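You operate a simulated robot arm through the tools that you are given. There is no shell and no other tool. Be economical: measure what you need, move in short steps, check, and stop when the job is done.

Carry out the task below with a simulated robot arm. There is one attempt and no reset: what you move stays moved.

TASK
Slide the yellow case along the trial bench top until it stands next to the purple glue pad.
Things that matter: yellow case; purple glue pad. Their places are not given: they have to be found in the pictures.

It is judged by the outcome, as a careful person would: the job done as asked, and still so three seconds after it is handed in. It fails if anything else is knocked over, pushed out of place, dropped, spilled or broken.

THE ROBOT
A 7-joint arm with a two-finger parallel gripper, fixed in place. Base frame: the origin is at the foot of the arm, x ahead of it, y to its left, z up; the work surface is at about z = 0. Lengths are in mm, angles in rad, forces in N, time in s.
With the tool pointing down near the work surface it reaches from about 220 to 580 mm from the base axis. Its first joint turns from -1.152 to 1.152 rad. Payload 2.5 kg.
Tool frame: the origin (TCP) lies between the finger pads and is the grasp point; the fingertips stand 23 mm ahead of it; z points along the fingers, y is the line along which they close. The gripper opens to 94 mm. The fingers are 38 mm wide and 10 mm thick; the gripper's body (54 by 96 mm) begins 39 mm behind the TCP.
Orientation is told as [roll, pitch, yaw] about the base's x, y, z axes, in that order, counted from this pose: with the fingers straight down and closing along the base's y, the tool's x points along the base's -x, its y along +y and its z along -z.

THE INTERFACE
- The arm moves only by the tool drive_tool. Its argument "increments" is a list of rows, each a list of 2 entries, a list of its own where there are three numbers: the shift along the tool's x, y, z in cm, then the turn, a rotation vector about the tool's x, y, z in rad. In form: [[[tx, ty, tz], [wx, wy, wz]], ...]. A call has 1 to 8 rows; each row is the pose to reach, as a shift and turn from the pose commanded when the call began, along the tool's axes at that moment. "fingers" is the finger opening in cm, from 0 to 9.4, set as the call begins (left out, the last holds). A row lasts 0.2 s, in which the tool goes at most 50 mm and 0.15 rad; a call with a longer step from one row to the next is refused whole, and so is a gripper value outside its range. A pose out of reach is approached as far as the arm can. The call stops where the force on the tool passes 40 N (or 10 N more than at its start, if that is more) or the arm is blocked; 0.2 s more then pass. The fingers move at their own pace (about 108 mm/s each) and stop on an object; they squeeze with about 27 N. The grip force told is the motor's: it shows also when the fingers shut on nothing. Time passes only in rows, and 0.2 s behind the last, so rows that repeat a pose let the fingers close. It gives the time, the measured TCP pose, the force on the tool (base axes), the opening and the grip force at its end, in the units of the frame above (readings bear some noise).
- Cameras (640 x 400 px; columns grow to the right, rows downward): "scene" is fixed at [111.8, -405.2, 537.7]; the picture's right is [0.87, -0.49, 0.00], its down [-0.31, -0.55, -0.78] and it looks along [0.38, 0.68, -0.63] (base axes); focal length 354 px, centre (320, 200). "wrist" rides on the gripper at [-39, 0, -44] in the tool frame; the picture's right is [0.00, -1.00, 0.00], its down [0.97, 0.00, -0.24] and it looks along [0.24, 0.00, 0.97] (tool axes); focal length 218 px, centre (320, 200).
- get_image(camera): a new picture of that camera. No time passes.
- pixel_to_xyz(camera, pixels): for up to 12 pixels [column, row] of the newest picture of that camera ("zoom" is the newest enlarged one), the place [x, y, z] in the base frame of the surface seen there, good to about 2 mm. No time passes.
- zoom(camera, box): a new picture of the part [left, top, right, bottom] of that camera's present view, enlarged. No time passes.
- finish_job(): hands the job in; it is judged then, once.

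Work in short steps. Measure before you move; look again where a grasp or a placing could have gone wrong, and mend it. You have 60 turns and 14 pictures in all, the two below and enlarged ones among them. Open the gripper and draw the arm clear of the work before you hand the job in, unless the task says otherwise; then end with one line.

The tools are called by a JSON object that holds its "method" and its "body". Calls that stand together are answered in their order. drive_tool: Moves the arm, as the interface text tells. Its arguments: {"type":"object","properties":{"increments":{"type":"array","items":{"type":"array"}},"fingers":{"type":"number"}},"required":["increments"]} The other tools are called the same way: get_image (camera) takes a picture; pixel_to_xyz (camera, pixels) gives the place of the surface under pixels of a picture; zoom (camera, box) takes an enlarged picture of a part of a camera's view; finish_job () hands the job in.

At the start:

```text
t: 0.0
tcp_pos: [389.3, -112.0, 242.1]
ee_rot: [-0.001, 0.001, 0.0]
wrist_force: [0.0, -0.1, 0.5]
finger_gap: 94.0
finger_force: 0.0
```

scene: 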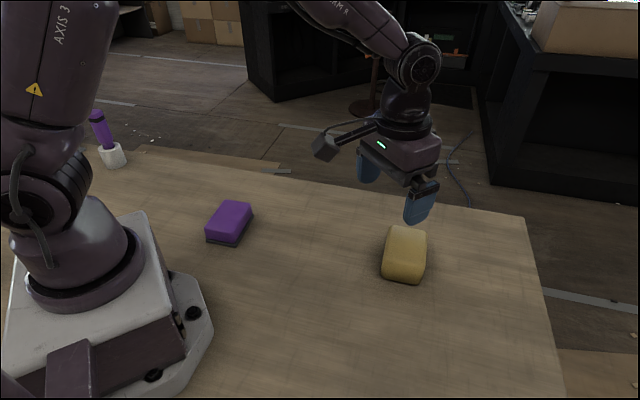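
wrist: 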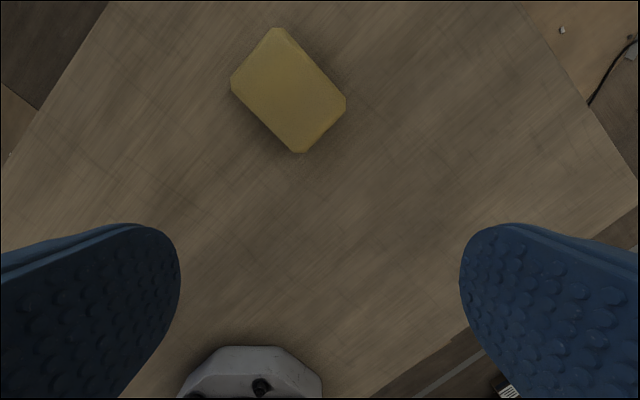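

The yellow case is at about (404,254) in the scene picture. There is a purple block at (228,222) and a purple stick at (103,130), so I zoom in to tell them apart and measure.

{"method": "zoom", "body": {"camera": "scene", "box": [80, 90, 280, 260]}}

{"method": "pixel_to_xyz", "body": {"camera": "scene", "pixels": [[392, 228], [425, 231], [421, 264], [386, 258], [404, 245], [222, 201], [252, 206], [237, 236], [206, 229], [405, 280], [112, 155], [228, 218]]}}

{"method": "pixel_to_xyz", "body": {"camera": "wrist", "pixels": [[278, 28], [231, 85], [298, 152], [345, 100], [288, 90], [250, 250]]}}

```text
2.35 times, centred on (180, 175) of scene
```

zoom: 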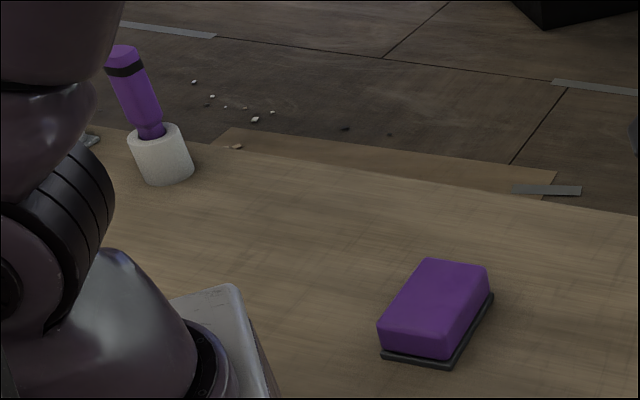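

```text
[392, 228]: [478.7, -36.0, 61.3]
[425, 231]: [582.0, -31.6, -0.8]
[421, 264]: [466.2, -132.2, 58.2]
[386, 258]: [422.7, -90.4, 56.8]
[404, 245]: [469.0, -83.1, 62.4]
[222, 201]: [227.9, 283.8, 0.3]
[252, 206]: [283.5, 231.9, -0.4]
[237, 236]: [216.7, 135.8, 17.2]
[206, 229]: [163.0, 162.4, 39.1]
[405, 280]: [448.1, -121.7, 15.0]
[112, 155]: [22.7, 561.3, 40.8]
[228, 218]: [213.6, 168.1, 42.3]
```

```text
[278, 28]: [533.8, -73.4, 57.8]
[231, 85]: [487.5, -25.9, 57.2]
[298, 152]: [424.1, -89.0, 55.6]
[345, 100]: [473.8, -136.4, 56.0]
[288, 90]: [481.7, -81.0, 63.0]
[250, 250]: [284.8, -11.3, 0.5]
```

The purple block on a dark base is the pad, and the stick is a different object. I measure the pad's corners.

{"method": "pixel_to_xyz", "body": {"camera": "zoom", "pixels": [[429, 262], [486, 268], [446, 330], [383, 323], [384, 357], [447, 364], [491, 299], [448, 353], [488, 290], [400, 385], [435, 295], [520, 250]]}}

```text
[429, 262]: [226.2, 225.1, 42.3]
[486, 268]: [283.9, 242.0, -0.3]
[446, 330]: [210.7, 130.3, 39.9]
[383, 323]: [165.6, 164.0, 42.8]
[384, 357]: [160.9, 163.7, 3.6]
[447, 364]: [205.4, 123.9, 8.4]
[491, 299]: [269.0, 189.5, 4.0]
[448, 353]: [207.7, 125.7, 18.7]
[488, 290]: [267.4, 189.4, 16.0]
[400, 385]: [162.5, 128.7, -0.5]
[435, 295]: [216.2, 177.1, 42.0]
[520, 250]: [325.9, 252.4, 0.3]
```

The pad's long axis runs at about 45° in xy, with its centre near (215,177). The case lies at the same angle, centred near (480,-81), about 67 mm wide and 63 mm high. I'll grip it lightly across its width and drag it, first along its own length, then to the pad's north-east short end, so no finger ends up between the two. First I move above the case and yaw by 45°.

{"method": "drive_tool", "body": {"fingers": 9.4, "increments": [[[-1.5, 0.5, 1.8], [0, 0, -0.131]], [[-3, 1, 3.6], [0, 0, -0.262]], [[-4.5, 1.5, 5.4], [0, 0, -0.393]], [[-6, 2, 7.2], [0, 0, -0.524]], [[-7.5, 2.5, 9.0], [0, 0, -0.654]], [[-9.07, 3.1, 10.5], [0, 0, -0.785]], [[-9.07, 3.1, 10.5], [0, 0, -0.785]]]}}

{"method": "get_image", "body": {"camera": "wrist"}}

```text
t: 1.6
tcp_pos: [480.7, -80.8, 137.1]
ee_rot: [-0.001, 0.001, 0.786]
wrist_force: [-0.2, 0.3, -0.3]
finger_gap: 93.8
finger_force: 0.0
```

```text
10 pictures are left
```

wrist: 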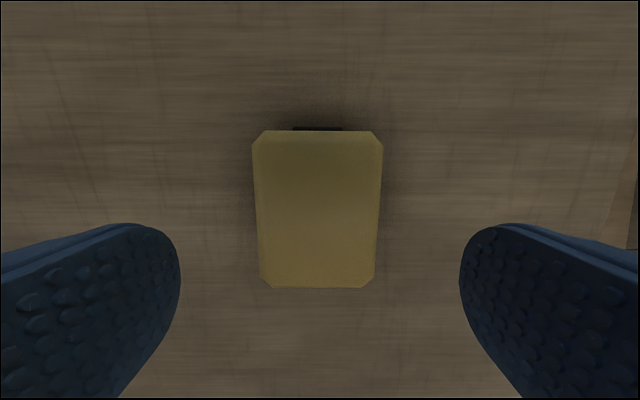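

The case is square with the tool and centred between the fingers. I check the dark item at (317,128) and the case's edges.

{"method": "pixel_to_xyz", "body": {"camera": "wrist", "pixels": [[317, 128], [300, 128], [335, 128], [317, 136], [317, 283], [256, 200], [380, 200], [317, 122]]}}

{"method": "zoom", "body": {"camera": "wrist", "box": [240, 90, 400, 190]}}

{"method": "zoom", "body": {"camera": "scene", "box": [350, 190, 480, 300]}}

```text
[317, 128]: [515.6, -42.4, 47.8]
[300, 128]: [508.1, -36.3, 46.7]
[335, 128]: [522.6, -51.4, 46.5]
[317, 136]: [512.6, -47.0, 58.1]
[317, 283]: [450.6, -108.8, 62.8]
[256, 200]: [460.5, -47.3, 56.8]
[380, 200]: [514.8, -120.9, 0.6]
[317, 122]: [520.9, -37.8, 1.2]
```

```text
4.00 times, centred on (320, 140) of wrist
```

zoom: 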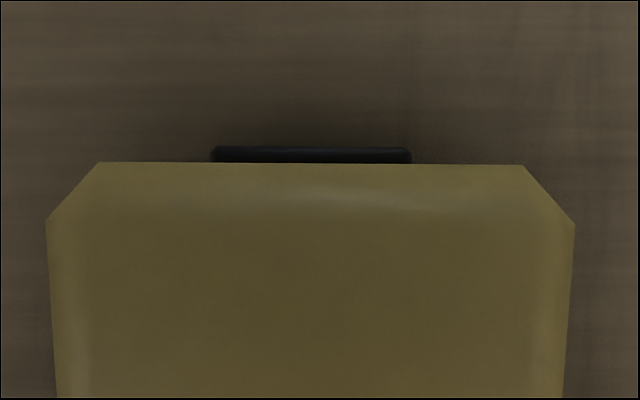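

```text
3.64 times, centred on (415, 245) of scene
```

zoom: 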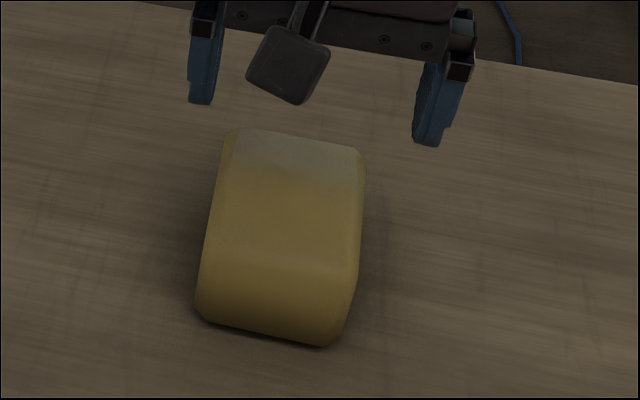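

The dark item is just a small latch on the north-east end, and the fingers have clear room. I go down to TCP z ≈ 36.

{"method": "drive_tool", "body": {"fingers": 9.4, "increments": [[[0, 0, 2.5], [0, 0, 0]], [[0, 0, 5], [0, 0, 0]], [[0, 0, 7.5], [0, 0, 0]], [[0, 0, 9], [0, 0, 0]], [[0, 0, 10.1], [0, 0, 0]], [[0, 0, 10.1], [0, 0, 0]]]}}

{"method": "drive_tool", "body": {"fingers": 5.5, "increments": [[[0, 0, 0], [0, 0, 0]], [[0, 0, 0], [0, 0, 0]], [[0, 0, 0], [0, 0, 0]], [[0, 0, 0], [0, 0, 0]]]}}

```text
t: 3.0
tcp_pos: [479.2, -80.7, 35.7]
ee_rot: [-0.002, 0.0, 0.785]
wrist_force: [-0.3, -0.2, -0.5]
finger_gap: 94.2
finger_force: 0.0
```

```text
t: 4.0
tcp_pos: [480.0, -80.5, 35.3]
ee_rot: [0.0, 0.0, 0.784]
wrist_force: [0.0, 0.8, -0.5]
finger_gap: 74.6
finger_force: 27.1
```

The grip holds at 74.6 mm with 27 N. I drag diagonally along the bench, 96 mm along the case's length and 200 mm towards the pad.

{"method": "drive_tool", "body": {"increments": [[[-0.5, 1.0, 0], [0, 0, 0]], [[-1.4, 2.9, 0], [0, 0, 0]], [[-2.8, 5.8, 0], [0, 0, 0]], [[-4.2, 8.7, 0], [0, 0, 0]], [[-5.6, 11.6, 0], [0, 0, 0]], [[-7.0, 14.5, 0], [0, 0, 0]], [[-8.4, 17.4, 0], [0, 0, 0]], [[-9.6, 20, 0], [0, 0, 0]]]}}

{"method": "get_image", "body": {"camera": "scene"}}

```text
t: 5.8
tcp_pos: [407.2, 128.3, 36.6]
ee_rot: [0.0, 0.0, 0.784]
wrist_force: [-0.3, 0.5, 0.5]
finger_gap: 74.7
finger_force: 27.4
```

```text
7 pictures are left
```

scene: 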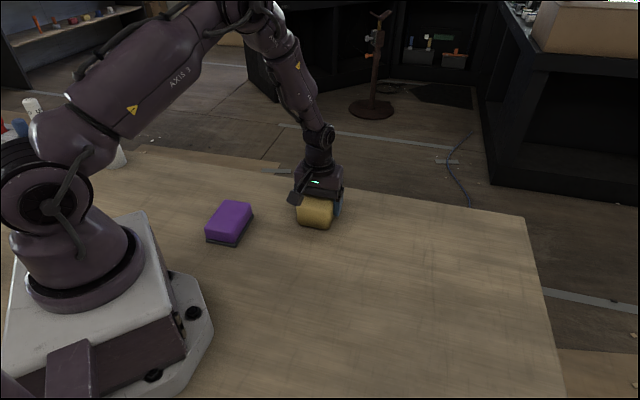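

The case moved with the gripper. Before the last stretch I check the bench's edge and re-measure the case's near end.

{"method": "pixel_to_xyz", "body": {"camera": "scene", "pixels": [[230, 178], [200, 170], [260, 183], [260, 178], [251, 211], [247, 228], [230, 203], [301, 222], [314, 227], [299, 212], [240, 190], [327, 229]]}}

```text
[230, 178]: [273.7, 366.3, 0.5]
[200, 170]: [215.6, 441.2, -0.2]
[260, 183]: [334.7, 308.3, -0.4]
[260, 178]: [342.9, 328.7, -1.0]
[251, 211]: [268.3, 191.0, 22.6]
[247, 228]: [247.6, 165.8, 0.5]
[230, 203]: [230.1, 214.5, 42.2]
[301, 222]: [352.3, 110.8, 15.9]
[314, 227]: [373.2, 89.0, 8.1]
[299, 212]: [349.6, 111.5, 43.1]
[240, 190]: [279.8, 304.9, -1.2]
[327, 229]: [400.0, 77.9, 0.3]
```

The case's south-west end is at u ≈ 327 along the 45° line, and the pad's end is at ≈ 325. That is too tight to pass, so I widen by 10 mm while sliding alongside.

{"method": "drive_tool", "body": {"increments": [[[-0.5, 1.5, 0], [0, 0, 0]], [[-1.0, 4, 0], [0, 0, 0]], [[-1.0, 6.5, 0], [0, 0, 0]], [[-1.0, 9, 0], [0, 0, 0]], [[-1.0, 11.5, 0], [0, 0, 0]], [[-1.0, 14, 0], [0, 0, 0]], [[-1.0, 16.0, 0], [0, 0, 0]], [[-1.0, 16.9, 0], [0, 0, 0]]]}}

{"method": "zoom", "body": {"camera": "scene", "box": [170, 140, 330, 260]}}

```text
t: 7.6
tcp_pos: [293.2, 255.3, 36.8]
ee_rot: [-0.001, -0.001, 0.785]
wrist_force: [0.5, -1.1, -0.1]
finger_gap: 74.8
finger_force: 26.5
```

```text
3.33 times, centred on (250, 200) of scene
```

zoom: 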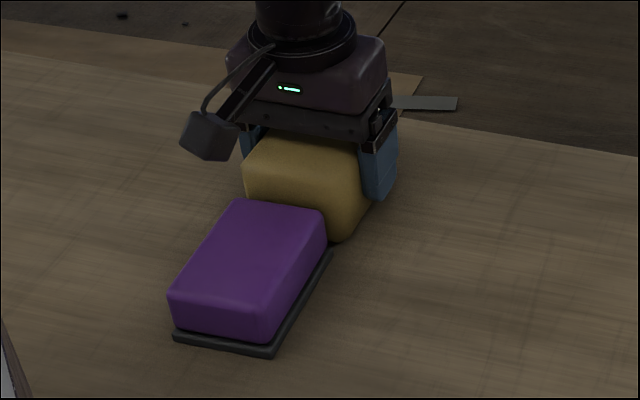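

The case stands end-on to the pad with a small gap. I measure that gap.

{"method": "pixel_to_xyz", "body": {"camera": "zoom", "pixels": [[336, 236], [345, 232], [330, 215], [334, 225], [332, 249], [326, 238], [331, 253], [320, 215], [328, 195]]}}

```text
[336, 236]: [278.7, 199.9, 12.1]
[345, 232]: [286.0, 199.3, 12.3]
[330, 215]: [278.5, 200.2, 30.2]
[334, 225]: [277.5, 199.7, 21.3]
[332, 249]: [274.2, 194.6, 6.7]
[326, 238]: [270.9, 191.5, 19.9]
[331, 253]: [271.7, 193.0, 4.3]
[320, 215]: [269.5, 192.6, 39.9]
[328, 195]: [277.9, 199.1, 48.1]
```

The case's end is at u ≈ 338 and the pad's base at ≈ 330, so the gap is about 8 mm with no contact. I release and lift away.

{"method": "drive_tool", "body": {"fingers": 9.4, "increments": [[[0, 0, 0], [0, 0, 0]], [[0, 0, 0], [0, 0, 0]], [[0, 0, 0], [0, 0, 0]]]}}

{"method": "drive_tool", "body": {"increments": [[[0, 0, -1.5], [0, 0, 0]], [[0, 0, -4], [0, 0, 0]], [[0, 0, -7.5], [0, 0, 0]], [[0, 0, -11], [0, 0, 0]], [[0, 0, -14.5], [0, 0, 0]], [[0, -4, -17], [0, 0, 0]], [[0, -8, -18], [0, 0, 0]], [[0, -12, -18], [0, 0, 0]]]}}

{"method": "zoom", "body": {"camera": "scene", "box": [80, 100, 340, 260]}}

```text
t: 8.4
tcp_pos: [294.1, 256.4, 36.4]
ee_rot: [0.001, 0.0, 0.783]
wrist_force: [0.0, 0.0, 0.5]
finger_gap: 94.2
finger_force: 0.1
```

```text
t: 10.2
tcp_pos: [378.5, 169.4, 216.9]
ee_rot: [0.001, -0.002, 0.786]
wrist_force: [-0.5, -1.0, 0.6]
finger_gap: 94.1
finger_force: 0.1
```

```text
2.46 times, centred on (210, 180) of scene
```

zoom: 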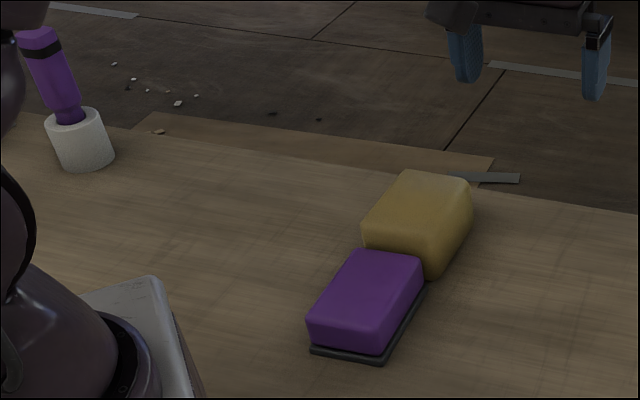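

The case stands upright next to the pad, the pad has not moved, and the arm is clear. I hand the job in.

{"method": "finish_job", "body": {}}

```text
The job is handed in.
```

The yellow case was slid along the bench and now stands about 8 mm from the end of the purple glue pad; nothing else was touched or moved.
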